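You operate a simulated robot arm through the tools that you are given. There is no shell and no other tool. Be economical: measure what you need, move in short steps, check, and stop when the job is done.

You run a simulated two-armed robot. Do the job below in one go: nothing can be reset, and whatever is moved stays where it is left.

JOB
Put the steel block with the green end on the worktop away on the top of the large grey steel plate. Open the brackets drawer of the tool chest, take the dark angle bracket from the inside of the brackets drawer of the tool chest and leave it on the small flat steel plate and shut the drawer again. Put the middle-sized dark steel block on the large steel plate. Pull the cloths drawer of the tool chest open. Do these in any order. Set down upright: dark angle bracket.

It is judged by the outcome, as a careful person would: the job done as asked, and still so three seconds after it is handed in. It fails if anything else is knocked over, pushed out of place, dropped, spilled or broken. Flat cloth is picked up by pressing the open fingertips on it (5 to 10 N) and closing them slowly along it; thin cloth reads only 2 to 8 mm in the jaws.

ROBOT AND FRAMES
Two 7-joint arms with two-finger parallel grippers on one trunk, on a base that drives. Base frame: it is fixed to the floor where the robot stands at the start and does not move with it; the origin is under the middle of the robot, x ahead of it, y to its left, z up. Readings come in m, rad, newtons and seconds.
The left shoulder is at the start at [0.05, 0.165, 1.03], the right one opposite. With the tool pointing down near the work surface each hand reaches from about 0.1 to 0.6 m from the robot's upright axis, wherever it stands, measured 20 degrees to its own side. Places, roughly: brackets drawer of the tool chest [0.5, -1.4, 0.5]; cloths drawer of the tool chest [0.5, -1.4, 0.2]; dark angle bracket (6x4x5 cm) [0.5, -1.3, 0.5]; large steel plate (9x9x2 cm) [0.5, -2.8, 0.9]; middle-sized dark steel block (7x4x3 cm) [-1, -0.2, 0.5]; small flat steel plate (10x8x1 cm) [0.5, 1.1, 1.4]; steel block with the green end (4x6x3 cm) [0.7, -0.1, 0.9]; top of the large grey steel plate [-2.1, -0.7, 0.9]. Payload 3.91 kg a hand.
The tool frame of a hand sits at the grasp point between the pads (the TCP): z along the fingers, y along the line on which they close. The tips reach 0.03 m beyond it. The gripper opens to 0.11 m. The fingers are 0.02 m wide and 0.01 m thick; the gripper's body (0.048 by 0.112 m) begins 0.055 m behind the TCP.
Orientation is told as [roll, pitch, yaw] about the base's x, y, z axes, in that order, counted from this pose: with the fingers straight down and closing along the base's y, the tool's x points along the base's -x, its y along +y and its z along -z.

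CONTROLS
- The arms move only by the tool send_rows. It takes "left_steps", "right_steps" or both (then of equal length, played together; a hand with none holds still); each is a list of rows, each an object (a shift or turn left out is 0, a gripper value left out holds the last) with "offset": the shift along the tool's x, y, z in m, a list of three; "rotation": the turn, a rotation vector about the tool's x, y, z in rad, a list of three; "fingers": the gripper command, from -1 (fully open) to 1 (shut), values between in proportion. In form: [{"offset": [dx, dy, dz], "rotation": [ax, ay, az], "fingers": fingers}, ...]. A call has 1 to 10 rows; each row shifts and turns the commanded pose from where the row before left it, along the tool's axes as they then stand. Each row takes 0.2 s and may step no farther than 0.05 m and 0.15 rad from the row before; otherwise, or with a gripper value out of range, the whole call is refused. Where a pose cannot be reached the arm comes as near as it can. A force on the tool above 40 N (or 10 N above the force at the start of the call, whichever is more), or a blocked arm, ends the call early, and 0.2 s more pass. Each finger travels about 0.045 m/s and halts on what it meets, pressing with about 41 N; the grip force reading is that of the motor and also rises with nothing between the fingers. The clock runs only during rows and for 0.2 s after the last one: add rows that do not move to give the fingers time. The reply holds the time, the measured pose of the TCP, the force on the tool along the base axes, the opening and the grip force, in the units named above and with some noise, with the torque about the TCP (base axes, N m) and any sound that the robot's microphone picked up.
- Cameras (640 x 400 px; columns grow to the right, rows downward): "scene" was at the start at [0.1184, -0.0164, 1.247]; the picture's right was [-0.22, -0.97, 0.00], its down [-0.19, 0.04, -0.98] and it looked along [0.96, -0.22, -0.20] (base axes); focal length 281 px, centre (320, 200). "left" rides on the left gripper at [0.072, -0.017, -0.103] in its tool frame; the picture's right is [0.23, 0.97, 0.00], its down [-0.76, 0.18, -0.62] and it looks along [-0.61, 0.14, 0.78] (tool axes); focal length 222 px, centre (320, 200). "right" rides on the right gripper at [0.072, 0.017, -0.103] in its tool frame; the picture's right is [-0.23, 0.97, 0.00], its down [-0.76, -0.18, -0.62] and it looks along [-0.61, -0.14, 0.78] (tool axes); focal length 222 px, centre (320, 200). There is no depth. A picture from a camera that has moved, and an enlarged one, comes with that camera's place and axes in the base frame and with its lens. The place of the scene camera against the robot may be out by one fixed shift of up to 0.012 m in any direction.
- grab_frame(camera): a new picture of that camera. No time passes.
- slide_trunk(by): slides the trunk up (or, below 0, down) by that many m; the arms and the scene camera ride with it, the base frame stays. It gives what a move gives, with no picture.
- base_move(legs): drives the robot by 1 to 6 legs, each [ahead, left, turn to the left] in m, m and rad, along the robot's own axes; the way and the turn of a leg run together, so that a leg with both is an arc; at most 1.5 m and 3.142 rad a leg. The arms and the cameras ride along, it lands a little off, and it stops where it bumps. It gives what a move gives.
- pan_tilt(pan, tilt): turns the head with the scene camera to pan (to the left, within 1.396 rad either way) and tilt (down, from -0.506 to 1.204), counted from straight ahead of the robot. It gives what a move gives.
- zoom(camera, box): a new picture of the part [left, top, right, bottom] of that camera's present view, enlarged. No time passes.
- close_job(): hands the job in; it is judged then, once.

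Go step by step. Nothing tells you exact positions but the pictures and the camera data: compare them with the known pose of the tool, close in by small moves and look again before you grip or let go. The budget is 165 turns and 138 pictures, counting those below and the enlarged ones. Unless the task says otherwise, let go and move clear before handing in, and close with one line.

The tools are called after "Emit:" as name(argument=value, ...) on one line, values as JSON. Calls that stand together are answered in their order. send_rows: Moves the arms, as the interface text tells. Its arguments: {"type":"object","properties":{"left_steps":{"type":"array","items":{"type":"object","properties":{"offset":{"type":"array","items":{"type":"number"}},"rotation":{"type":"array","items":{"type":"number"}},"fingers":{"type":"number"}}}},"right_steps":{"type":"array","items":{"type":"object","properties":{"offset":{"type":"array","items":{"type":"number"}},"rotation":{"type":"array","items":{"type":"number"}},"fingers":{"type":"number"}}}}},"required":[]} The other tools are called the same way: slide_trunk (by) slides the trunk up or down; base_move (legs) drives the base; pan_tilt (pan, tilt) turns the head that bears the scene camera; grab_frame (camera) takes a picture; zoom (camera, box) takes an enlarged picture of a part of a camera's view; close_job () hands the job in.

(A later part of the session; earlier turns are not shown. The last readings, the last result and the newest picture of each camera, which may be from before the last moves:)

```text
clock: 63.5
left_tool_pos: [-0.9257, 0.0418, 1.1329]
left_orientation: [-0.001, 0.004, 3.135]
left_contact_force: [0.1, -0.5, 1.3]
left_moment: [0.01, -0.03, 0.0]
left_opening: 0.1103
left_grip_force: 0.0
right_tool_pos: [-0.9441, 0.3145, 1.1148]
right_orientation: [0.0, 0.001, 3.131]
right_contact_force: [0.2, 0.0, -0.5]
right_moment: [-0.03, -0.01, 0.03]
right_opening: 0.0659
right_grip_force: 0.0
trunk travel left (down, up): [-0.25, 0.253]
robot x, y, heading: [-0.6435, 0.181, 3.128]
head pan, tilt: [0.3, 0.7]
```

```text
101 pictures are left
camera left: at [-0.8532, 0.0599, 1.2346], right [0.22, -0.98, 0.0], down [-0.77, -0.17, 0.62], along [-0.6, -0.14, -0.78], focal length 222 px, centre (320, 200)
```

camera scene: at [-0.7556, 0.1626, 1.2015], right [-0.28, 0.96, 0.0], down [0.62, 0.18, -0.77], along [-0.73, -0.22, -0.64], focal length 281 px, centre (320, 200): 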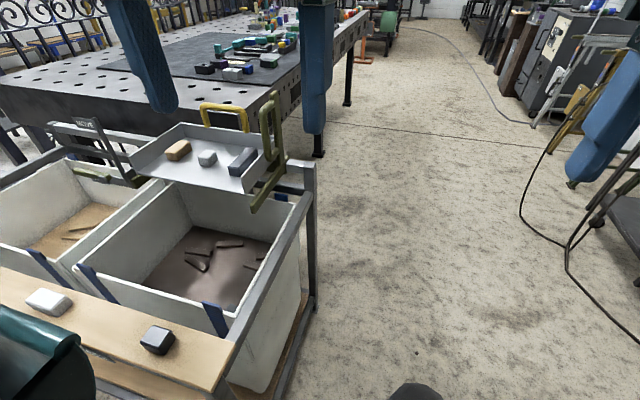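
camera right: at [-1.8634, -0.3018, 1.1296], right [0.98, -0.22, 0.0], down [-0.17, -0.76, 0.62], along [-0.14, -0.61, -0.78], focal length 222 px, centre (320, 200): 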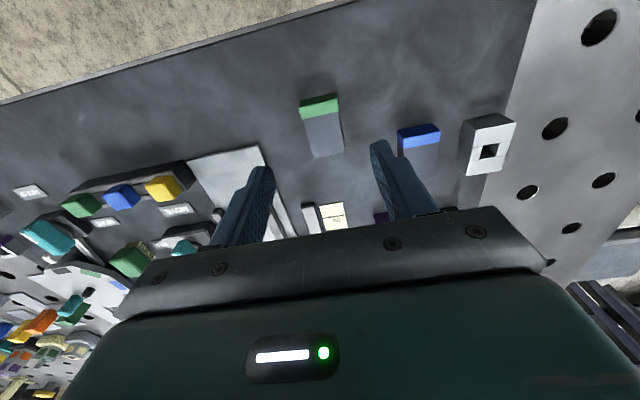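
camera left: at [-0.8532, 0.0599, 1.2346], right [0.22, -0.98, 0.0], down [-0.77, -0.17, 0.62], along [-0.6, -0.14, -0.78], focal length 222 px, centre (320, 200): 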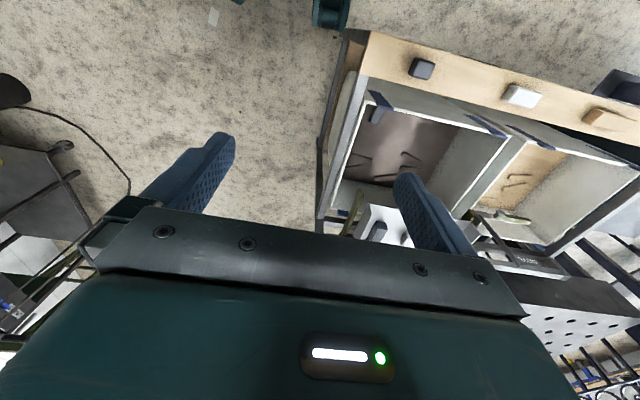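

The rail block triangulates to z≈0.75, so the wanted block at z≈0.5 should be inside the steel bin. I look into the bin.

Emit:
zoom(camera="scene", box=[130, 200, 300, 310])

Emit:
zoom(camera="left", box=[330, 80, 490, 200])

```text
3.64 times, centred on (215, 255) of scene
camera zoom: at [-0.7556, 0.1626, 1.2015], right [-0.28, 0.96, 0.0], down [0.62, 0.18, -0.77], along [-0.73, -0.22, -0.64], focal length 1023 px, centre (702, 0)
```

zoom: 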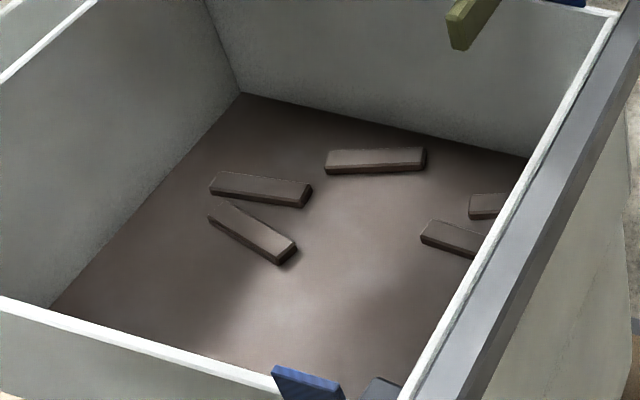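

```text
3.33 times, centred on (410, 140) of left
camera zoom: at [-0.8532, 0.0599, 1.2346], right [0.22, -0.98, 0.0], down [-0.77, -0.17, 0.62], along [-0.6, -0.14, -0.78], focal length 740 px, centre (20, 400)
```

zoom: 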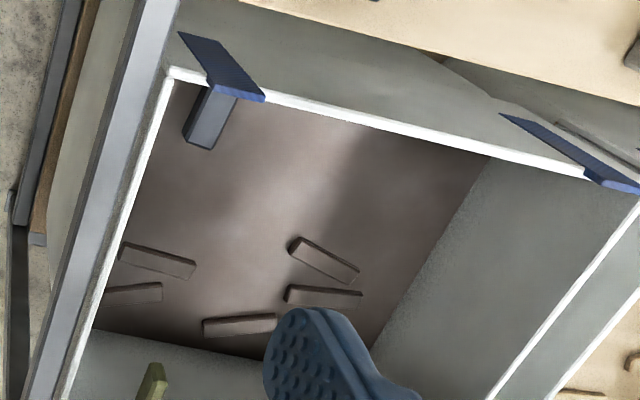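

A dark block stands in the steel bin's front right corner near [-1.0,-0.12]. I bring the left hand over it for a closer look.

Emit:
send_rows(left_steps=[{"offset": [0.02, 0.028, 0.03]}, {"offset": [0.02, 0.028, 0.03]}, {"offset": [0.018, 0.028, 0.03]}, {"offset": [0.018, 0.028, 0.03]}, {"offset": [0, 0, 0.03]}, {"offset": [0, 0, 0.033]}])

Emit:
grab_frame(camera="left")

Emit:
zoom(camera="left", box=[260, 60, 420, 180])

```text
clock: 64.9
left_tool_pos: [-0.8773, -0.0748, 0.9729]
left_orientation: [-0.003, 0.005, 3.135]
left_contact_force: [0.0, 0.0, 0.7]
left_moment: [0.01, -0.05, 0.04]
left_opening: 0.11
left_grip_force: 0.0
left hand out of reach, approached as far as the arm can: row 5, 6
right_tool_pos: [-0.9448, 0.3137, 1.1158]
right_orientation: [-0.004, 0.002, 3.132]
right_contact_force: [0.3, -0.1, 0.5]
right_moment: [-0.04, -0.01, 0.02]
right_opening: 0.0662
right_grip_force: 0.1
trunk travel left (down, up): [-0.25, 0.253]
robot x, y, heading: [-0.645, 0.1783, 3.127]
head pan, tilt: [0.3, 0.7]
```

```text
98 pictures are left
camera left: at [-0.8051, -0.0586, 1.0745], right [0.22, -0.98, 0.0], down [-0.77, -0.17, 0.62], along [-0.6, -0.14, -0.79], focal length 222 px, centre (320, 200)
```

left: 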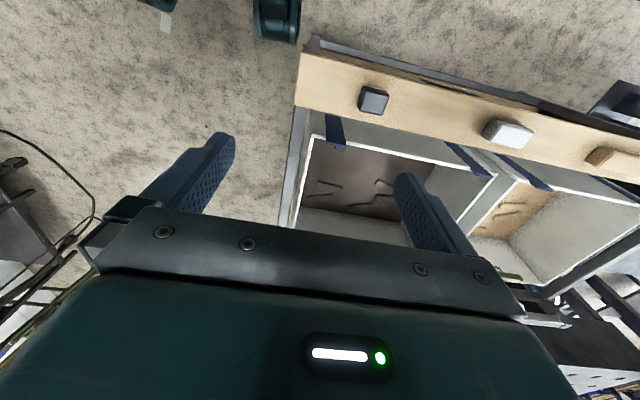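

```text
3.33 times, centred on (340, 120) of left
camera zoom: at [-0.8051, -0.0586, 1.0745], right [0.22, -0.98, 0.0], down [-0.77, -0.17, 0.62], along [-0.6, -0.14, -0.79], focal length 740 px, centre (253, 467)
```

zoom: 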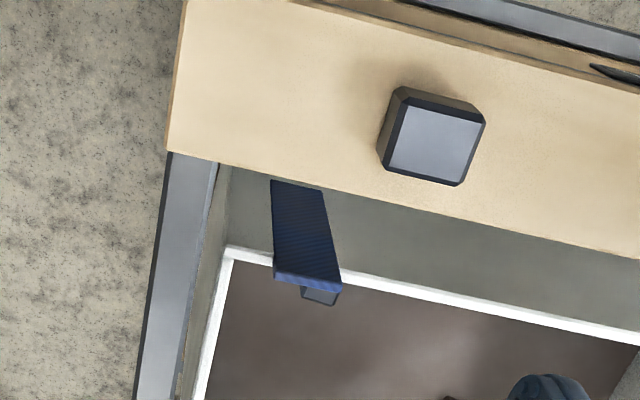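

Emit:
send_rows(left_steps=[{"offset": [0, 0, -0.03]}, {"offset": [-0.03, 0.02, -0.027]}, {"offset": [-0.04, 0.025, 0]}, {"offset": [-0.04, 0.025, 0]}, {"offset": [-0.033, 0.025, 0]}])

Emit:
grab_frame(camera="left")

Emit:
zoom(camera="left", box=[260, 0, 460, 150])

```text
clock: 66.1
left_tool_pos: [-1.0223, -0.169, 1.0288]
left_orientation: [-0.002, 0.004, 3.133]
left_contact_force: [-0.2, -0.5, -0.6]
left_moment: [-0.01, 0.0, 0.0]
left_opening: 0.1101
left_grip_force: 0.1
right_tool_pos: [-0.9429, 0.3146, 1.1146]
right_orientation: [-0.003, 0.001, 3.133]
right_contact_force: [0.5, 0.2, -0.3]
right_moment: [0.01, -0.01, 0.01]
right_opening: 0.0659
right_grip_force: 0.0
trunk travel left (down, up): [-0.25, 0.253]
robot x, y, heading: [-0.6434, 0.1828, 3.128]
head pan, tilt: [0.3, 0.7]
```

```text
96 pictures are left
camera left: at [-0.9492, -0.1521, 1.1308], right [0.22, -0.98, 0.0], down [-0.77, -0.17, 0.62], along [-0.6, -0.14, -0.78], focal length 222 px, centre (320, 200)
```

left: 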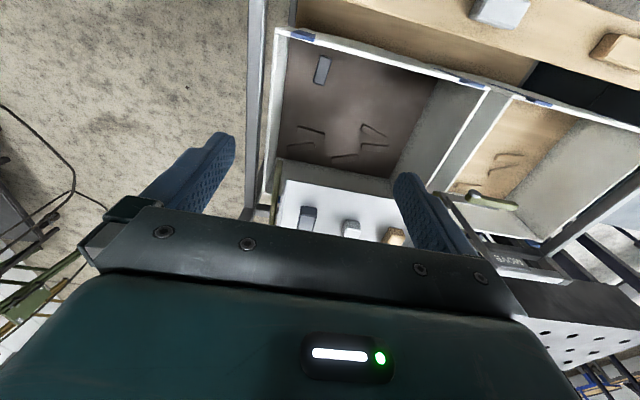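

```text
2.67 times, centred on (360, 75) of left
camera zoom: at [-0.9492, -0.1521, 1.1308], right [0.22, -0.98, 0.0], down [-0.77, -0.17, 0.62], along [-0.6, -0.14, -0.78], focal length 592 px, centre (213, 533)
```

zoom: 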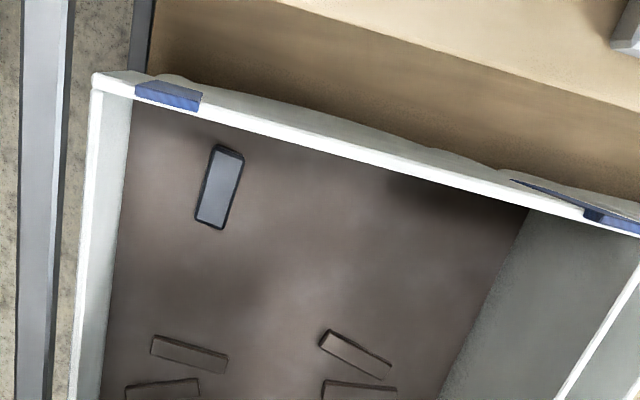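

The target block lies on the bin floor at about [-1.03,-0.18,0.5], long side along x. At the present yaw the hand camera would strike the bin's front wall, so I try turning the hand half round.

Emit:
send_rows(left_steps=[{"rotation": [0, 0, 0.15]}, {"rotation": [0, 0, 0.15]}, {"rotation": [0, 0, 0.15]}, {"rotation": [0, 0, 0.15]}, {"rotation": [0, 0, 0.15]}, {"rotation": [0, 0, 0.15]}, {"rotation": [0, 0, 0.15]}, {"rotation": [0, 0, 0.15]}, {"rotation": [0, 0, 0.15]}, {"rotation": [0, 0, 0.15]}])

```text
clock: 68.3
left_tool_pos: [-0.9155, 0.0049, 1.0037]
left_orientation: [-0.004, -0.001, 1.635]
left_contact_force: [1.0, 0.6, 0.1]
left_moment: [-0.02, -0.01, 0.01]
left_opening: 0.1103
left_grip_force: 0.1
left hand out of reach, approached as far as the arm can: row 4, 5, 6, 7, 8, 9, 10
right_tool_pos: [-0.9438, 0.3138, 1.1154]
right_orientation: [-0.002, 0.002, 3.13]
right_contact_force: [-0.4, -0.6, -0.3]
right_moment: [-0.02, 0.01, 0.02]
right_opening: 0.0662
right_grip_force: 0.0
trunk travel left (down, up): [-0.25, 0.253]
robot x, y, heading: [-0.6459, 0.1818, 3.131]
head pan, tilt: [0.3, 0.7]
```

Emit:
send_rows(left_steps=[{"rotation": [0, 0, -0.15]}, {"rotation": [0, 0, -0.15]}, {"rotation": [0, 0, -0.15]}, {"rotation": [0, 0, -0.15]}, {"rotation": [0, 0, -0.15]}, {"rotation": [0, 0, -0.15]}, {"rotation": [0, 0, -0.15]}, {"rotation": [0, 0, -0.15]}, {"rotation": [0, 0, -0.15]}, {"rotation": [0, 0, -0.15]}])

Emit:
send_rows(left_steps=[{"rotation": [0, 0, -0.15]}, {"rotation": [0, 0, -0.15]}, {"rotation": [0, 0, -0.15]}, {"rotation": [0, 0, -0.15]}, {"rotation": [0, 0, -0.15]}, {"rotation": [0, 0, -0.15]}, {"rotation": [0, 0, -0.15]}, {"rotation": [0, 0, -0.15]}, {"rotation": [0, 0, -0.15]}, {"rotation": [0, 0, -0.15]}])

```text
clock: 70.5
left_tool_pos: [-0.9142, 0.0037, 1.0032]
left_orientation: [-0.001, 0.007, 3.136]
left_contact_force: [-0.4, -0.3, 0.1]
left_moment: [0.02, 0.0, 0.01]
left_opening: 0.11
left_grip_force: 0.1
right_tool_pos: [-0.9436, 0.315, 1.1148]
right_orientation: [-0.002, 0.002, 3.132]
right_contact_force: [-0.1, 0.6, -0.6]
right_moment: [-0.03, -0.02, 0.01]
right_opening: 0.066
right_grip_force: 0.0
trunk travel left (down, up): [-0.25, 0.253]
robot x, y, heading: [-0.643, 0.1798, 3.131]
head pan, tilt: [0.3, 0.7]
```

```text
clock: 72.7
left_tool_pos: [-0.9151, 0.0043, 1.0037]
left_orientation: [0.002, 0.001, -1.648]
left_contact_force: [-0.3, -0.2, -0.3]
left_moment: [0.02, -0.05, -0.01]
left_opening: 0.11
left_grip_force: 0.0
right_tool_pos: [-0.944, 0.3156, 1.116]
right_orientation: [-0.002, 0.003, 3.13]
right_contact_force: [1.1, 0.6, -1.2]
right_moment: [0.01, -0.01, 0.01]
right_opening: 0.066
right_grip_force: 0.1
trunk travel left (down, up): [-0.25, 0.253]
robot x, y, heading: [-0.6399, 0.1817, 3.129]
head pan, tilt: [0.3, 0.7]
```

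Emit:
send_rows(left_steps=[{"rotation": [0, 0, -0.15]}, {"rotation": [0, 0, -0.15]}, {"rotation": [0, 0, -0.15]}, {"rotation": [0, 0, -0.15]}, {"rotation": [0, 0, -0.15]}, {"rotation": [0, 0, -0.15]}, {"rotation": [0, 0, -0.15]}, {"rotation": [0, 0, -0.15]}, {"rotation": [0, 0, -0.15]}, {"rotation": [0, 0, -0.15]}])

```text
clock: 74.9
left_tool_pos: [-0.915, 0.0039, 1.0036]
left_orientation: [0.001, -0.005, -0.146]
left_contact_force: [-0.1, -1.2, 1.5]
left_moment: [-0.01, 0.01, 0.0]
left_opening: 0.1101
left_grip_force: 0.1
right_tool_pos: [-0.944, 0.315, 1.1158]
right_orientation: [-0.002, 0.003, 3.131]
right_contact_force: [-0.6, -0.6, -0.2]
right_moment: [-0.01, 0.01, 0.0]
right_opening: 0.0661
right_grip_force: 0.1
trunk travel left (down, up): [-0.25, 0.253]
robot x, y, heading: [-0.6437, 0.1812, 3.127]
head pan, tilt: [0.3, 0.7]
```

The half turn works this way round. I fine-tune the yaw to the block, move above it and look.

Emit:
send_rows(left_steps=[{"rotation": [0, 0, -0.077], "offset": [0, 0, -0.02]}, {"offset": [0.03, -0.035, 0]}, {"offset": [0.03, -0.035, 0]}, {"offset": [0.03, -0.035, 0]}, {"offset": [0.02, -0.04, 0]}, {"offset": [0.01, -0.038, 0]}])

Emit:
grab_frame(camera="left")

Emit:
grab_frame(camera="scene")

```text
clock: 76.3
left_tool_pos: [-1.0455, -0.1726, 1.0231]
left_orientation: [0.003, -0.003, -0.072]
left_contact_force: [0.0, 0.6, 0.0]
left_moment: [-0.02, 0.03, -0.01]
left_opening: 0.1099
left_grip_force: 0.0
right_tool_pos: [-0.9428, 0.314, 1.115]
right_orientation: [-0.002, 0.002, 3.131]
right_contact_force: [-0.5, -0.1, 1.4]
right_moment: [0.0, 0.0, 0.01]
right_opening: 0.0661
right_grip_force: 0.1
trunk travel left (down, up): [-0.25, 0.253]
robot x, y, heading: [-0.6446, 0.184, 3.126]
head pan, tilt: [0.3, 0.7]
```

```text
94 pictures are left
camera left: at [-1.1198, -0.1833, 1.1246], right [-0.15, 0.99, 0.0], down [0.77, 0.12, 0.63], along [0.62, 0.1, -0.78], focal length 222 px, centre (320, 200)
```

left: 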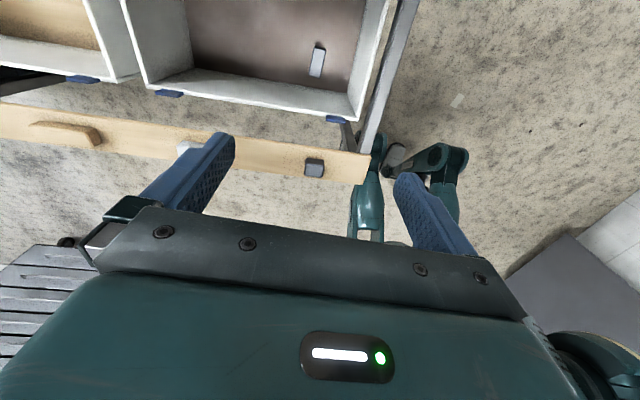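

```text
93 pictures are left
camera scene: at [-0.7555, 0.1624, 1.2014], right [-0.28, 0.96, 0.0], down [0.62, 0.18, -0.76], along [-0.73, -0.22, -0.64], focal length 281 px, centre (320, 200)
```

scene: 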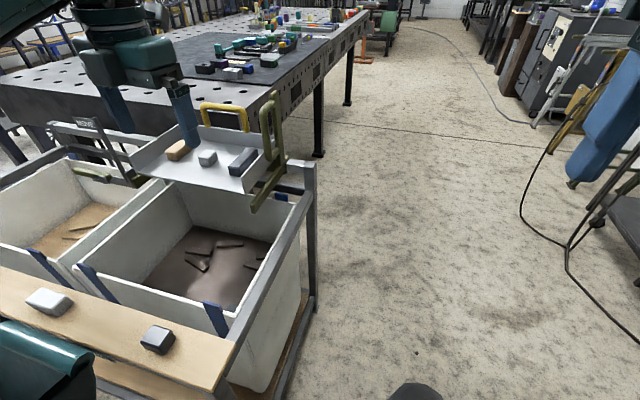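

Emit:
zoom(camera="left", box=[260, 0, 420, 130])

```text
3.08 times, centred on (340, 65) of left
camera zoom: at [-1.1198, -0.1833, 1.1246], right [-0.15, 0.99, 0.0], down [0.77, 0.12, 0.63], along [0.62, 0.1, -0.78], focal length 684 px, centre (258, 615)
```

zoom: 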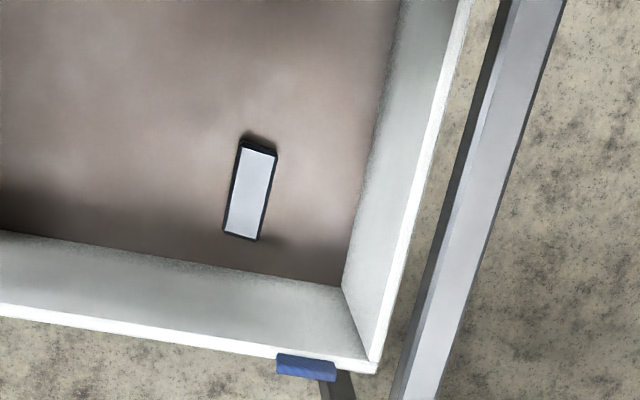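

Triangulation now gives the block's top at z≈0.47, centre [-1.037,-0.179]. I raise the trunk a little to keep the forearm high over the rail and lower the hand stepwise.

Emit:
slide_trunk(by=0.1)

Emit:
send_rows(left_steps=[{"offset": [-0.008, -0.006, 0.04], "fingers": -0.27}, {"offset": [0, 0, 0.045]}, {"offset": [0, 0, 0.045]}, {"offset": [0, 0, 0.045]}, {"offset": [0, 0, 0.045]}, {"offset": [0, 0, 0.045]}, {"offset": [0, 0, 0.045]}, {"offset": [0, 0, 0.045]}, {"offset": [0, 0, 0.045]}])

Emit:
grab_frame(camera="left")

Emit:
grab_frame(camera="scene")

```text
clock: 77.7
left_tool_pos: [-1.0463, -0.1709, 1.1234]
left_orientation: [0.001, -0.006, -0.075]
left_contact_force: [-0.8, 0.1, -0.2]
left_moment: [0.01, -0.03, -0.02]
left_opening: 0.11
left_grip_force: 0.1
right_tool_pos: [-0.944, 0.3143, 1.2158]
right_orientation: [-0.004, 0.002, 3.13]
right_contact_force: [-0.6, -0.1, 0.1]
right_moment: [0.01, 0.01, 0.01]
right_opening: 0.066
right_grip_force: 0.0
trunk travel left (down, up): [-0.35, 0.153]
robot x, y, heading: [-0.642, 0.1852, 3.126]
head pan, tilt: [0.3, 0.7]
```

```text
clock: 79.7
left_tool_pos: [-1.0357, -0.1795, 0.7242]
left_orientation: [0.001, -0.005, -0.075]
left_contact_force: [-0.5, 0.7, 0.4]
left_moment: [0.01, 0.0, -0.03]
left_opening: 0.07
left_grip_force: 0.1
right_tool_pos: [-0.9436, 0.3145, 1.2146]
right_orientation: [-0.001, 0.002, 3.129]
right_contact_force: [0.0, -0.3, -0.1]
right_moment: [0.01, 0.0, 0.05]
right_opening: 0.0659
right_grip_force: 0.2
trunk travel left (down, up): [-0.35, 0.153]
robot x, y, heading: [-0.645, 0.1808, 3.125]
head pan, tilt: [0.3, 0.7]
```

```text
91 pictures are left
camera left: at [-1.1094, -0.1898, 0.825], right [-0.16, 0.99, 0.0], down [0.77, 0.12, 0.63], along [0.62, 0.1, -0.78], focal length 222 px, centre (320, 200)
```

left: 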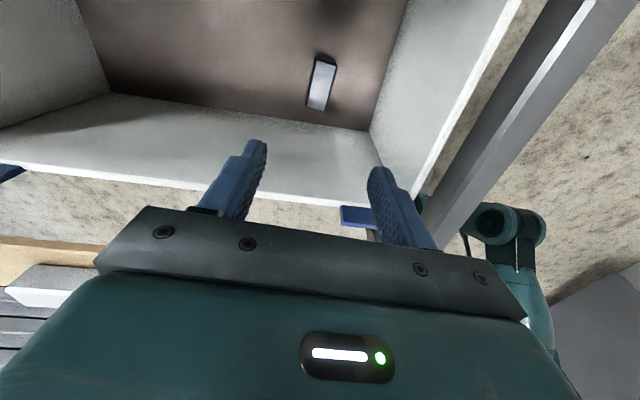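

```text
90 pictures are left
camera scene: at [-0.7557, 0.1624, 1.3015], right [-0.28, 0.96, 0.0], down [0.62, 0.18, -0.76], along [-0.73, -0.22, -0.64], focal length 281 px, centre (320, 200)
```

scene: 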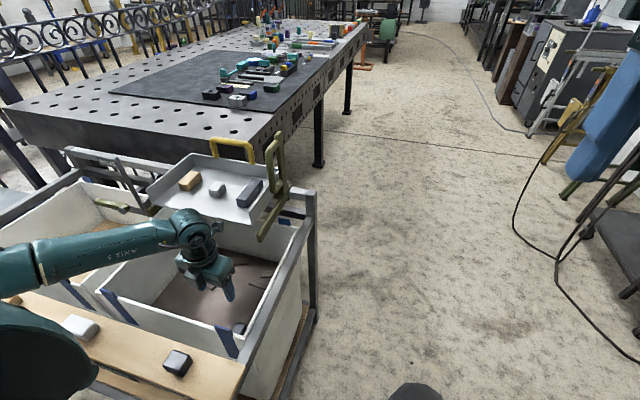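

Emit:
slide_trunk(by=0.05)

Emit:
send_rows(left_steps=[{"offset": [0, 0, 0.045]}, {"offset": [0, 0, 0.045]}, {"offset": [0, 0, 0.045]}, {"offset": [0, 0, 0.045]}])

Emit:
grab_frame(camera="left")

Emit:
grab_frame(camera="scene")

```text
clock: 80.6
left_tool_pos: [-1.0365, -0.1781, 0.7743]
left_orientation: [0.003, -0.005, -0.073]
left_contact_force: [-0.1, 0.2, -0.2]
left_moment: [-0.01, 0.0, 0.04]
left_opening: 0.0702
left_grip_force: 0.1
right_tool_pos: [-0.9444, 0.3142, 1.265]
right_orientation: [-0.001, 0.001, 3.13]
right_contact_force: [1.2, -0.7, -0.3]
right_moment: [0.02, -0.03, 0.02]
right_opening: 0.0659
right_grip_force: 0.0
trunk travel left (down, up): [-0.4, 0.103]
robot x, y, heading: [-0.6444, 0.1811, 3.128]
head pan, tilt: [0.3, 0.7]
```

```text
clock: 81.6
left_tool_pos: [-1.0355, -0.1754, 0.5954]
left_orientation: [0.002, -0.005, -0.074]
left_contact_force: [0.3, -0.4, 0.6]
left_moment: [0.0, 0.0, 0.02]
left_opening: 0.0699
left_grip_force: 0.1
right_tool_pos: [-0.9436, 0.3144, 1.2656]
right_orientation: [-0.002, 0.002, 3.129]
right_contact_force: [-0.4, 1.1, -0.5]
right_moment: [0.0, 0.0, 0.02]
right_opening: 0.066
right_grip_force: 0.0
trunk travel left (down, up): [-0.4, 0.103]
robot x, y, heading: [-0.646, 0.182, 3.128]
head pan, tilt: [0.3, 0.7]
```

```text
89 pictures are left
camera left: at [-1.1098, -0.1874, 0.6958], right [-0.15, 0.99, 0.0], down [0.77, 0.12, 0.63], along [0.62, 0.1, -0.78], focal length 222 px, centre (320, 200)
```

left: 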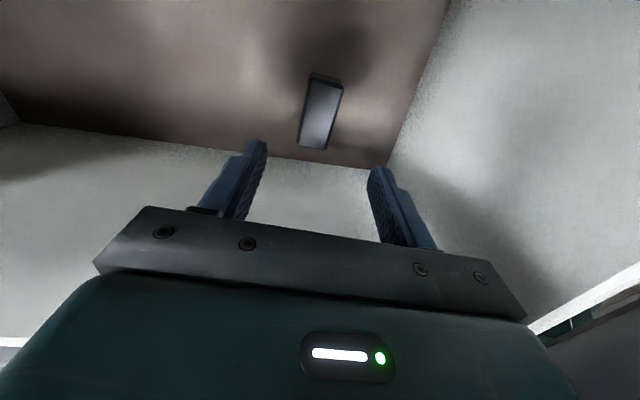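

```text
88 pictures are left
camera scene: at [-0.7558, 0.1626, 1.3515], right [-0.28, 0.96, 0.0], down [0.62, 0.18, -0.76], along [-0.73, -0.22, -0.64], focal length 281 px, centre (320, 200)
```

scene: 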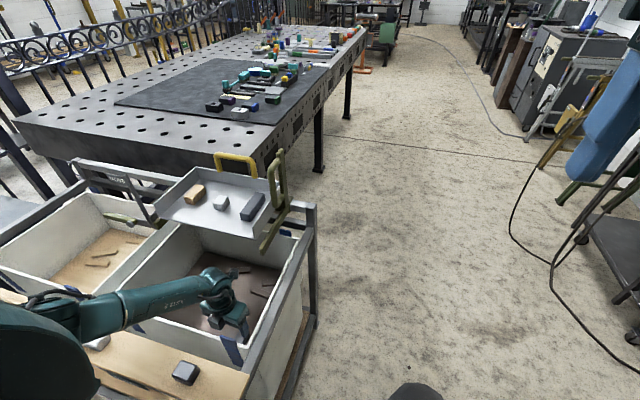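

Emit:
slide_trunk(by=0.03)

Emit:
send_rows(left_steps=[{"offset": [0.002, 0, 0.04]}, {"offset": [0.002, 0, 0.04]}, {"offset": [0, 0, 0.035]}])

Emit:
grab_frame(camera="left")

Emit:
grab_frame(camera="scene")

```text
clock: 82.3
left_tool_pos: [-1.0359, -0.1764, 0.624]
left_orientation: [0.002, -0.006, -0.073]
left_contact_force: [0.4, -0.8, 0.7]
left_moment: [0.01, -0.02, 0.02]
left_opening: 0.0698
left_grip_force: 0.0
right_tool_pos: [-0.9432, 0.3148, 1.2962]
right_orientation: [-0.002, 0.001, 3.13]
right_contact_force: [0.4, 0.0, -0.8]
right_moment: [0.03, 0.02, -0.02]
right_opening: 0.066
right_grip_force: 0.0
trunk travel left (down, up): [-0.43, 0.073]
robot x, y, heading: [-0.6428, 0.1812, 3.124]
head pan, tilt: [0.3, 0.7]
```

```text
clock: 83.1
left_tool_pos: [-1.0294, -0.1721, 0.5229]
left_orientation: [0.003, -0.001, -0.074]
left_contact_force: [0.8, -0.4, 0.2]
left_moment: [0.02, 0.0, -0.01]
left_opening: 0.0701
left_grip_force: 0.1
left hand out of reach, approached as far as the arm can: row 3
right_tool_pos: [-0.9422, 0.314, 1.297]
right_orientation: [-0.003, 0.001, 3.131]
right_contact_force: [-0.3, -1.5, 0.3]
right_moment: [-0.02, 0.02, 0.03]
right_opening: 0.0661
right_grip_force: 0.1
trunk travel left (down, up): [-0.43, 0.073]
robot x, y, heading: [-0.6448, 0.1825, 3.124]
head pan, tilt: [0.3, 0.7]
```

```text
87 pictures are left
camera left: at [-1.1023, -0.1823, 0.6247], right [-0.15, 0.99, 0.0], down [0.77, 0.12, 0.63], along [0.62, 0.1, -0.78], focal length 222 px, centre (320, 200)
```

left: 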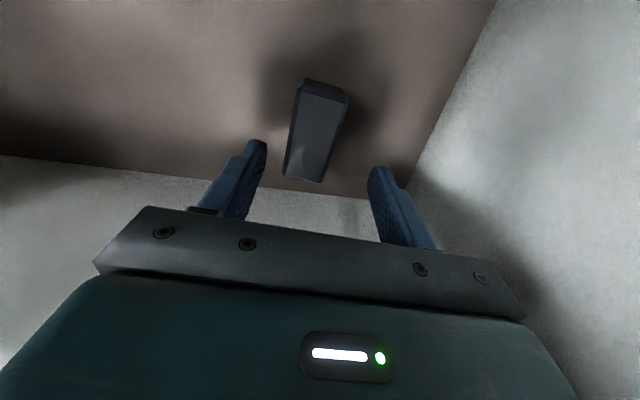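

```text
86 pictures are left
camera scene: at [-0.7551, 0.1622, 1.3815], right [-0.28, 0.96, 0.0], down [0.62, 0.18, -0.77], along [-0.73, -0.22, -0.64], focal length 281 px, centre (320, 200)
```

scene: 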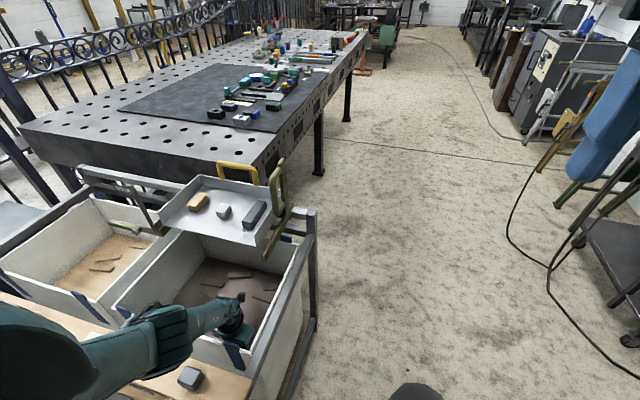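

Emit:
slide_trunk(by=-0.03)

Emit:
send_rows(left_steps=[{"offset": [0.006, -0.005, 0]}, {"offset": [0, 0, 0.01]}])

Emit:
grab_frame(camera="left")

Emit:
grab_frame(camera="scene")

```text
clock: 83.9
left_tool_pos: [-1.0282, -0.1712, 0.4935]
left_orientation: [0.002, -0.005, -0.074]
left_contact_force: [-0.1, -0.1, 0.0]
left_moment: [0.01, 0.01, 0.01]
left_opening: 0.07
left_grip_force: 0.1
right_tool_pos: [-0.943, 0.3147, 1.2653]
right_orientation: [-0.003, 0.002, 3.13]
right_contact_force: [1.0, -0.7, 0.9]
right_moment: [-0.04, 0.01, -0.01]
right_opening: 0.0659
right_grip_force: 0.0
trunk travel left (down, up): [-0.4, 0.103]
robot x, y, heading: [-0.6405, 0.1826, 3.132]
head pan, tilt: [0.3, 0.7]
```

```text
clock: 84.5
left_tool_pos: [-1.0293, -0.1733, 0.4946]
left_orientation: [0.001, -0.005, -0.073]
left_contact_force: [0.3, 0.4, -0.5]
left_moment: [-0.01, -0.03, -0.03]
left_opening: 0.0699
left_grip_force: 0.0
left hand out of reach, approached as far as the arm can: row 1, 2
right_tool_pos: [-0.944, 0.3146, 1.266]
right_orientation: [-0.001, 0.002, 3.13]
right_contact_force: [0.7, 0.0, -0.3]
right_moment: [-0.04, 0.01, -0.01]
right_opening: 0.0658
right_grip_force: 0.1
trunk travel left (down, up): [-0.4, 0.103]
robot x, y, heading: [-0.643, 0.1764, 3.128]
head pan, tilt: [0.3, 0.7]
```

```text
85 pictures are left
camera left: at [-1.1015, -0.1853, 0.596], right [-0.15, 0.99, 0.0], down [0.77, 0.12, 0.63], along [0.62, 0.1, -0.78], focal length 222 px, centre (320, 200)
```

left: 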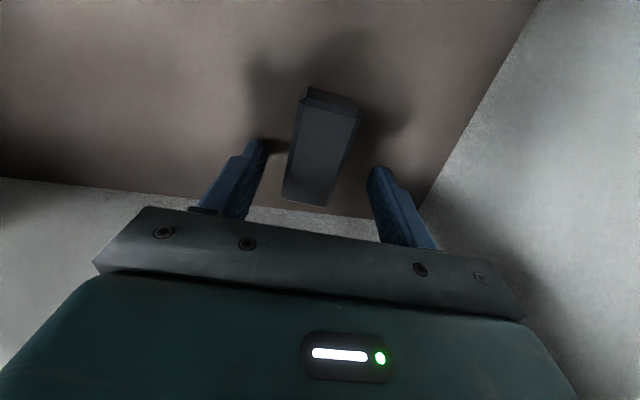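

```text
84 pictures are left
camera scene: at [-0.7556, 0.1627, 1.3515], right [-0.28, 0.96, 0.0], down [0.62, 0.18, -0.76], along [-0.73, -0.22, -0.64], focal length 281 px, centre (320, 200)
```

scene: 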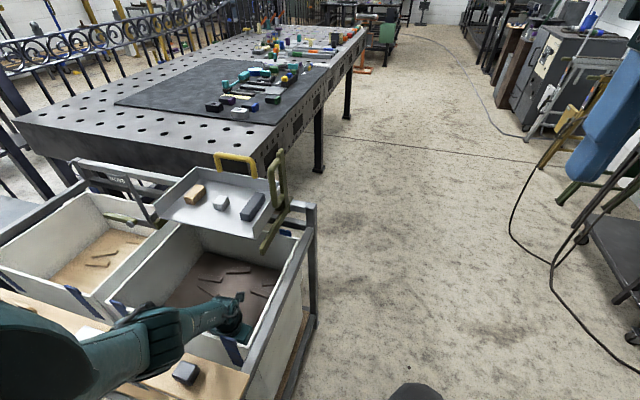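

Emit:
slide_trunk(by=-0.016)

Emit:
send_rows(left_steps=[{"offset": [0.006, -0.002, 0]}, {"offset": [0.002, 0, 0]}])

Emit:
grab_frame(camera="left")

```text
clock: 84.9
left_tool_pos: [-1.027, -0.1743, 0.4904]
left_orientation: [0.002, -0.012, -0.075]
left_contact_force: [5.2, 2.7, 14.0]
left_moment: [-0.45, 0.04, 0.04]
left_opening: 0.0684
left_grip_force: 0.1
right_tool_pos: [-0.9419, 0.3155, 1.2586]
right_orientation: [-0.003, 0.003, 3.132]
right_contact_force: [1.4, -1.0, 0.4]
right_moment: [0.0, -0.04, 0.01]
right_opening: 0.0662
right_grip_force: 0.0
trunk travel left (down, up): [-0.393, 0.11]
robot x, y, heading: [-0.6442, 0.1833, 3.128]
head pan, tilt: [0.3, 0.7]
stopped: the force on the tool passed its limit (the readings are from after the stop); the commanded pose is now the measured one
```

```text
clock: 85.5
left_tool_pos: [-1.0281, -0.1742, 0.4899]
left_orientation: [-0.001, -0.014, -0.073]
left_contact_force: [13.6, 4.4, 21.1]
left_moment: [-0.64, -0.12, 0.35]
left_opening: 0.0673
left_grip_force: 0.1
left hand out of reach, approached as far as the arm can: row 1
right_tool_pos: [-0.9412, 0.3156, 1.2587]
right_orientation: [-0.002, -0.001, 3.133]
right_contact_force: [-0.9, -0.3, -0.7]
right_moment: [0.01, -0.02, -0.01]
right_opening: 0.0662
right_grip_force: 0.1
trunk travel left (down, up): [-0.393, 0.11]
robot x, y, heading: [-0.6454, 0.1834, 3.131]
head pan, tilt: [0.3, 0.7]
```

```text
83 pictures are left
camera left: at [-1.1027, -0.1866, 0.5905], right [-0.16, 0.99, 0.0], down [0.76, 0.12, 0.63], along [0.63, 0.1, -0.77], focal length 222 px, centre (320, 200)
```

left: 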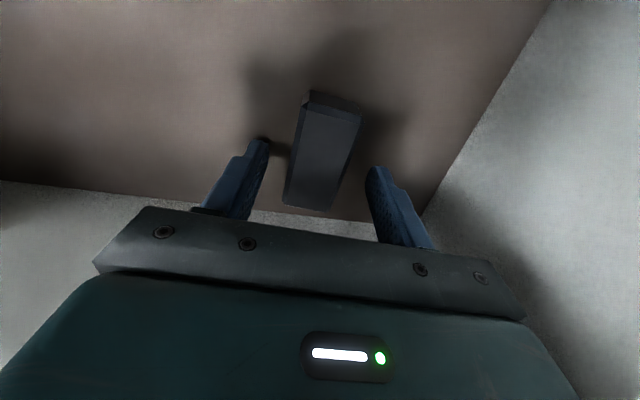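

The fingertips touched the bin floor (floor z≈0.46). I lift 3 mm and close on the block.

Emit:
send_rows(left_steps=[{"offset": [0, 0, -0.004]}, {"fingers": 0}, {"fingers": 0.3}, {"fingers": 1}, {"fingers": 1}, {"fingers": 1}])

Emit:
grab_frame(camera="left")

```text
clock: 86.9
left_tool_pos: [-1.031, -0.1751, 0.494]
left_orientation: [0.001, -0.01, -0.073]
left_contact_force: [0.6, -2.7, 0.1]
left_moment: [-0.11, 0.14, 0.08]
left_opening: 0.0318
left_grip_force: 41.2
right_tool_pos: [-0.9446, 0.3134, 1.2568]
right_orientation: [-0.002, 0.003, 3.129]
right_contact_force: [0.5, 0.5, 0.3]
right_moment: [-0.01, -0.02, 0.01]
right_opening: 0.0659
right_grip_force: 0.0
trunk travel left (down, up): [-0.393, 0.11]
robot x, y, heading: [-0.6441, 0.1818, 3.13]
head pan, tilt: [0.3, 0.7]
```

```text
82 pictures are left
camera left: at [-1.1046, -0.1867, 0.594], right [-0.16, 0.99, 0.0], down [0.77, 0.12, 0.63], along [0.62, 0.1, -0.78], focal length 222 px, centre (320, 200)
```

left: 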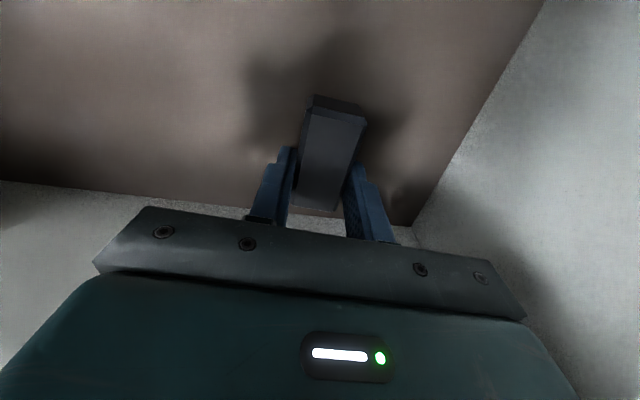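

Gripped at 3.2 cm. Lifting straight up.

Emit:
send_rows(left_steps=[{"offset": [0, 0, -0.03]}, {"offset": [0, 0, -0.045]}, {"offset": [0, 0, -0.045]}, {"offset": [0, 0, -0.045]}, {"offset": [0, 0, -0.045]}, {"offset": [0, 0, -0.045]}, {"offset": [0, 0, -0.045]}, {"offset": [0, 0, -0.045]}, {"offset": [0, 0, -0.045]}, {"offset": [0, 0, -0.045]}])

Emit:
send_rows(left_steps=[{"offset": [0, 0, -0.045]}, {"offset": [0, 0, -0.045]}, {"offset": [0, 0, -0.045]}, {"offset": [0, 0, -0.045]}, {"offset": [0, 0, -0.04]}, {"offset": [-0.03, 0.035, 0]}, {"offset": [-0.03, 0.035, 0]}, {"offset": [-0.03, 0.035, 0]}, {"offset": [-0.01, 0.035, 0]}, {"offset": [0, 0.035, 0]}])

Emit:
grab_frame(camera="left")

Emit:
grab_frame(camera="scene")

```text
clock: 89.1
left_tool_pos: [-1.036, -0.1758, 0.9282]
left_orientation: [0.003, -0.009, -0.075]
left_contact_force: [-0.5, -1.0, -4.8]
left_moment: [0.0, -0.07, 0.0]
left_opening: 0.0318
left_grip_force: 41.2
right_tool_pos: [-0.9435, 0.3136, 1.2572]
right_orientation: [-0.001, 0.001, 3.131]
right_contact_force: [-0.1, -0.5, -0.1]
right_moment: [0.05, 0.01, -0.02]
right_opening: 0.066
right_grip_force: 0.1
trunk travel left (down, up): [-0.393, 0.11]
robot x, y, heading: [-0.6436, 0.1852, 3.13]
head pan, tilt: [0.3, 0.7]
```

```text
clock: 91.3
left_tool_pos: [-0.9246, -0.0053, 1.1511]
left_orientation: [0.002, -0.009, -0.074]
left_contact_force: [0.0, -1.3, -5.3]
left_moment: [-0.01, -0.04, -0.03]
left_opening: 0.0314
left_grip_force: 41.0
right_tool_pos: [-0.9446, 0.3154, 1.2584]
right_orientation: [-0.001, 0.005, 3.13]
right_contact_force: [0.1, 0.7, -0.6]
right_moment: [0.02, -0.01, 0.01]
right_opening: 0.066
right_grip_force: 0.1
trunk travel left (down, up): [-0.393, 0.11]
robot x, y, heading: [-0.641, 0.1821, 3.132]
head pan, tilt: [0.3, 0.7]
```

```text
81 pictures are left
camera left: at [-0.9989, -0.0173, 1.2509], right [-0.16, 0.99, 0.0], down [0.77, 0.12, 0.63], along [0.62, 0.1, -0.78], focal length 222 px, centre (320, 200)
```

left: 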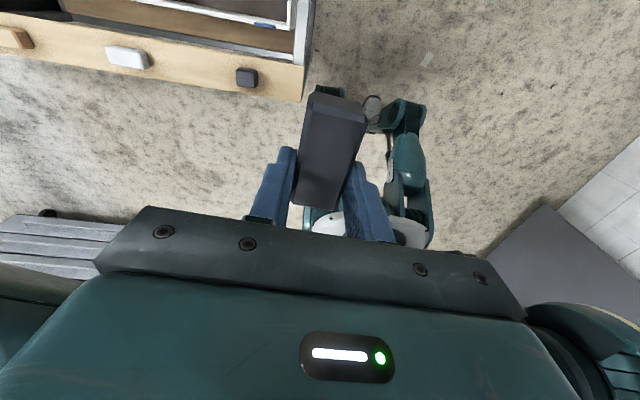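

```text
80 pictures are left
camera scene: at [-0.7561, 0.1633, 1.3443], right [-0.28, 0.96, 0.0], down [0.62, 0.18, -0.76], along [-0.73, -0.22, -0.64], focal length 281 px, centre (320, 200)
```

scene: 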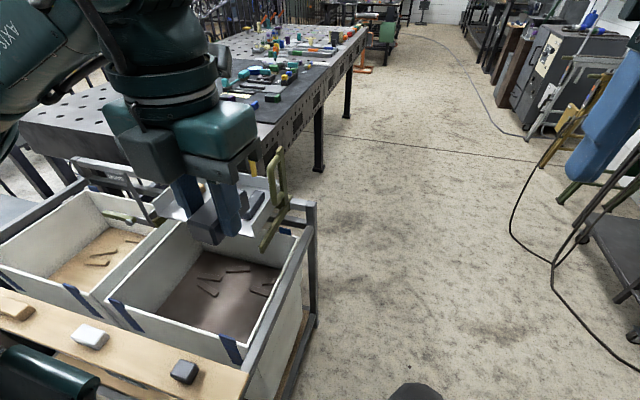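

Block is in hand. I turn the hand back, then head toward the far bench on the right side.

Emit:
send_rows(left_steps=[{"rotation": [0, 0, 0.15]}, {"rotation": [0, 0, 0.15]}, {"rotation": [0, 0, 0.15]}, {"rotation": [0, 0, 0.15]}, {"rotation": [0, 0, 0.15]}, {"rotation": [0, 0, 0.15]}, {"rotation": [0, 0, 0.15]}, {"rotation": [0, 0, 0.15]}, {"rotation": [0, 0, 0.15]}, {"rotation": [0, 0, 0.15]}])

Emit:
send_rows(left_steps=[{"rotation": [0, 0, 0.15]}, {"rotation": [0, 0, 0.15]}, {"rotation": [0, 0, 0.15]}, {"rotation": [0, 0, 0.15]}, {"rotation": [0, 0, 0.15]}, {"rotation": [0, 0, 0.15]}, {"rotation": [0, 0, 0.15]}, {"rotation": [0, 0, 0.15]}, {"rotation": [0, 0, 0.15]}, {"rotation": [0, 0, 0.15]}])

Emit:
base_move(legs=[[-0.38, 0, 0], [0, 0, 1.57]])

Emit:
pan_tilt(pan=0, tilt=0.35)

Emit:
grab_frame(camera="scene")

```text
clock: 93.5
left_tool_pos: [-0.9249, -0.0094, 1.1491]
left_orientation: [0.012, 0.001, -1.574]
left_contact_force: [-0.1, 0.4, -4.2]
left_moment: [-0.07, 0.0, 0.0]
left_opening: 0.0316
left_grip_force: 40.8
right_tool_pos: [-0.9442, 0.3137, 1.2583]
right_orientation: [-0.003, 0.002, 3.132]
right_contact_force: [0.2, -0.3, -0.2]
right_moment: [0.0, 0.0, 0.0]
right_opening: 0.0662
right_grip_force: 0.1
trunk travel left (down, up): [-0.393, 0.11]
robot x, y, heading: [-0.6412, 0.1794, 3.126]
head pan, tilt: [0.3, 0.7]
```

```text
clock: 95.7
left_tool_pos: [-0.9254, -0.0087, 1.1492]
left_orientation: [-0.003, 0.009, -3.076]
left_contact_force: [0.1, 0.6, -3.5]
left_moment: [-0.02, 0.07, 0.01]
left_opening: 0.0314
left_grip_force: 41.1
right_tool_pos: [-0.9437, 0.314, 1.2586]
right_orientation: [-0.001, 0.002, 3.13]
right_contact_force: [-0.7, 0.1, 0.1]
right_moment: [0.02, 0.01, -0.02]
right_opening: 0.066
right_grip_force: 0.2
trunk travel left (down, up): [-0.393, 0.11]
robot x, y, heading: [-0.6408, 0.1793, 3.126]
head pan, tilt: [0.3, 0.7]
```

```text
clock: 101.9
left_tool_pos: [-0.0762, -0.1062, 1.1495]
left_orientation: [-0.002, 0.01, -1.512]
left_contact_force: [-0.7, 1.1, -4.9]
left_moment: [-0.04, -0.01, 0.03]
left_opening: 0.0317
left_grip_force: 40.7
right_tool_pos: [-0.3986, -0.1208, 1.2584]
right_orientation: [-0.003, 0.001, -1.59]
right_contact_force: [-0.2, -0.2, -0.1]
right_moment: [0.0, 0.01, 0.01]
right_opening: 0.066
right_grip_force: 0.1
trunk travel left (down, up): [-0.393, 0.11]
robot x, y, heading: [-0.2646, 0.1764, -1.593]
head pan, tilt: [0.3, 0.7]
```

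```text
clock: 102.7
left_tool_pos: [-0.0758, -0.1055, 1.1482]
left_orientation: [-0.002, 0.011, -1.514]
left_contact_force: [0.4, -0.4, -4.2]
left_moment: [-0.06, -0.02, 0.01]
left_opening: 0.0316
left_grip_force: 40.6
right_tool_pos: [-0.3999, -0.122, 1.2579]
right_orientation: [-0.002, 0.005, -1.593]
right_contact_force: [-1.0, -0.3, 0.1]
right_moment: [-0.02, -0.02, 0.0]
right_opening: 0.0657
right_grip_force: 0.2
trunk travel left (down, up): [-0.393, 0.11]
robot x, y, heading: [-0.261, 0.177, -1.593]
head pan, tilt: [0.0, 0.351]
```

```text
79 pictures are left
camera scene: at [-0.2686, 0.0593, 1.3756], right [-1.0, 0.02, 0.0], down [0.01, 0.34, -0.94], along [-0.02, -0.94, -0.34], focal length 281 px, centre (320, 200)
```

scene: 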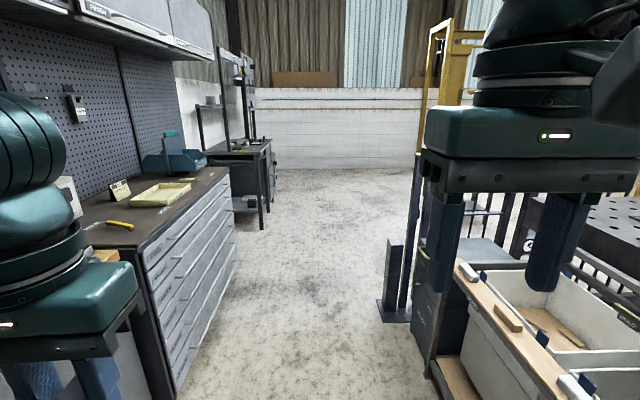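

Emit:
base_move(legs=[[1.5, 0, 0.02], [1.35, 0, 0], [0, 0, 1.57]])

Emit:
pan_tilt(pan=0, tilt=0.5)

Emit:
grab_frame(camera="scene")

```text
clock: 120.2
left_tool_pos: [-0.0096, -2.471, 1.1488]
left_orientation: [-0.002, 0.011, 0.054]
left_contact_force: [0.8, 0.4, -3.6]
left_moment: [-0.03, -0.03, -0.01]
left_opening: 0.0315
left_grip_force: 40.9
right_tool_pos: [0.0061, -2.7956, 1.2578]
right_orientation: [-0.002, 0.002, -0.023]
right_contact_force: [-0.1, 0.0, 0.4]
right_moment: [-0.02, 0.0, 0.01]
right_opening: 0.0658
right_grip_force: 0.0
trunk travel left (down, up): [-0.393, 0.11]
robot x, y, heading: [-0.2941, -2.657, -0.028]
head pan, tilt: [0.0, 0.351]
```

```text
clock: 121.0
left_tool_pos: [-0.0089, -2.4735, 1.1494]
left_orientation: [-0.002, 0.011, 0.057]
left_contact_force: [0.5, 0.6, -4.1]
left_moment: [0.01, -0.07, 0.0]
left_opening: 0.0317
left_grip_force: 41.3
right_tool_pos: [0.0067, -2.7963, 1.2578]
right_orientation: [-0.001, 0.003, -0.026]
right_contact_force: [-0.4, -0.8, 0.4]
right_moment: [-0.04, -0.01, -0.05]
right_opening: 0.066
right_grip_force: 0.1
trunk travel left (down, up): [-0.393, 0.11]
robot x, y, heading: [-0.2941, -2.663, -0.027]
head pan, tilt: [0.0, 0.499]
```

```text
78 pictures are left
camera scene: at [-0.1743, -2.6586, 1.3621], right [-0.03, -1.0, 0.0], down [-0.48, 0.01, -0.88], along [0.88, -0.02, -0.48], focal length 281 px, centre (320, 200)
```

scene: 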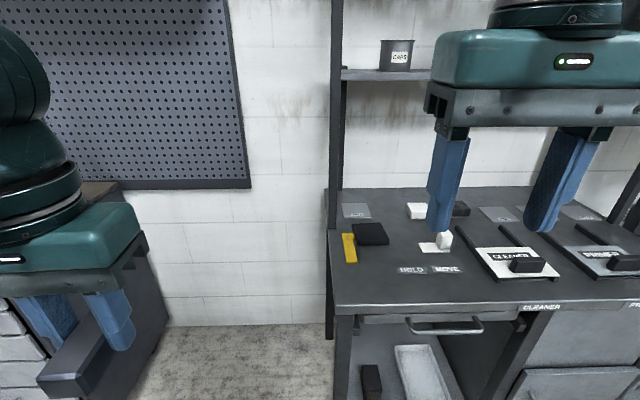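

The dark square plate at about [0.47,-2.81] on the far table matches the large steel plate. I zoom in.

Emit:
zoom(camera="scene", box=[320, 180, 480, 280])

```text
4.00 times, centred on (400, 230) of scene
camera zoom: at [-0.1743, -2.6586, 1.3621], right [-0.03, -1.0, 0.0], down [-0.48, 0.01, -0.88], along [0.88, -0.02, -0.48], focal length 1126 px, centre (0, 80)
```

zoom: 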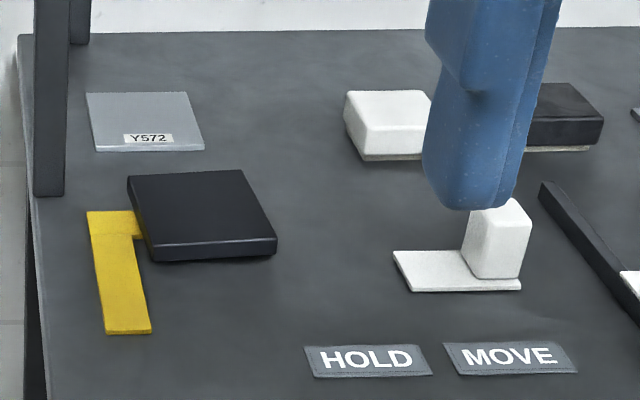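

Emit:
base_move(legs=[[0, -0.27, 0.027], [0.17, 0, 0]])

Emit:
slide_trunk(by=-0.1)

Emit:
grab_frame(camera="scene")

Emit:
grab_frame(camera="left")

```text
clock: 123.9
left_tool_pos: [0.155, -2.7324, 1.1491]
left_orientation: [-0.002, 0.011, 0.084]
left_contact_force: [0.9, 0.0, -4.1]
left_moment: [0.01, -0.02, 0.02]
left_opening: 0.0316
left_grip_force: 40.8
right_tool_pos: [0.1779, -3.0555, 1.2573]
right_orientation: [-0.002, 0.005, 0.005]
right_contact_force: [0.9, 0.6, -0.7]
right_moment: [-0.03, 0.0, -0.01]
right_opening: 0.0659
right_grip_force: 0.0
trunk travel left (down, up): [-0.393, 0.11]
robot x, y, heading: [-0.1273, -2.93, 0.003]
head pan, tilt: [0.0, 0.499]
```

```text
clock: 125.2
left_tool_pos: [0.153, -2.7326, 1.0485]
left_orientation: [0.0, 0.011, 0.084]
left_contact_force: [0.3, -0.6, -2.9]
left_moment: [0.0, -0.07, 0.02]
left_opening: 0.0315
left_grip_force: 41.2
right_tool_pos: [0.1775, -3.0547, 1.1582]
right_orientation: [0.0, 0.002, 0.005]
right_contact_force: [-0.5, 0.0, -0.4]
right_moment: [0.02, -0.02, 0.04]
right_opening: 0.066
right_grip_force: 0.1
trunk travel left (down, up): [-0.293, 0.21]
robot x, y, heading: [-0.1224, -2.9294, 0.002]
head pan, tilt: [0.0, 0.499]
```

```text
76 pictures are left
camera scene: at [-0.0063, -2.9228, 1.2621], right [0.0, -1.0, 0.0], down [-0.48, 0.0, -0.88], along [0.88, 0.0, -0.48], focal length 281 px, centre (320, 200)
```

scene: 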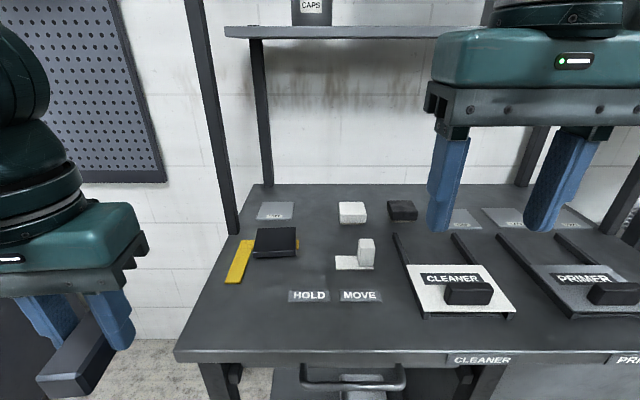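

```text
75 pictures are left
camera left: at [0.0842, -2.755, 1.1515], right [-0.31, 0.95, 0.0], down [0.75, 0.24, 0.62], along [0.58, 0.19, -0.79], focal length 222 px, centre (320, 200)
```

left: 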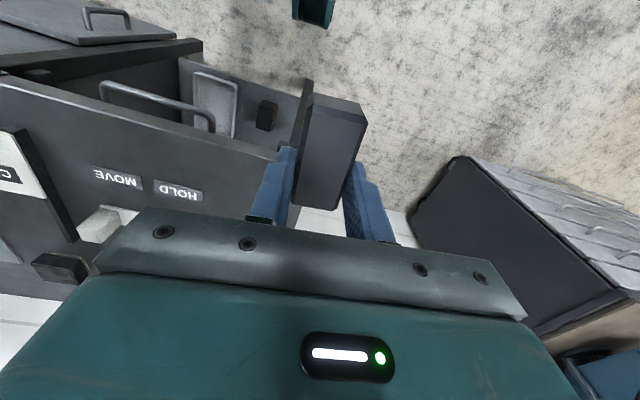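

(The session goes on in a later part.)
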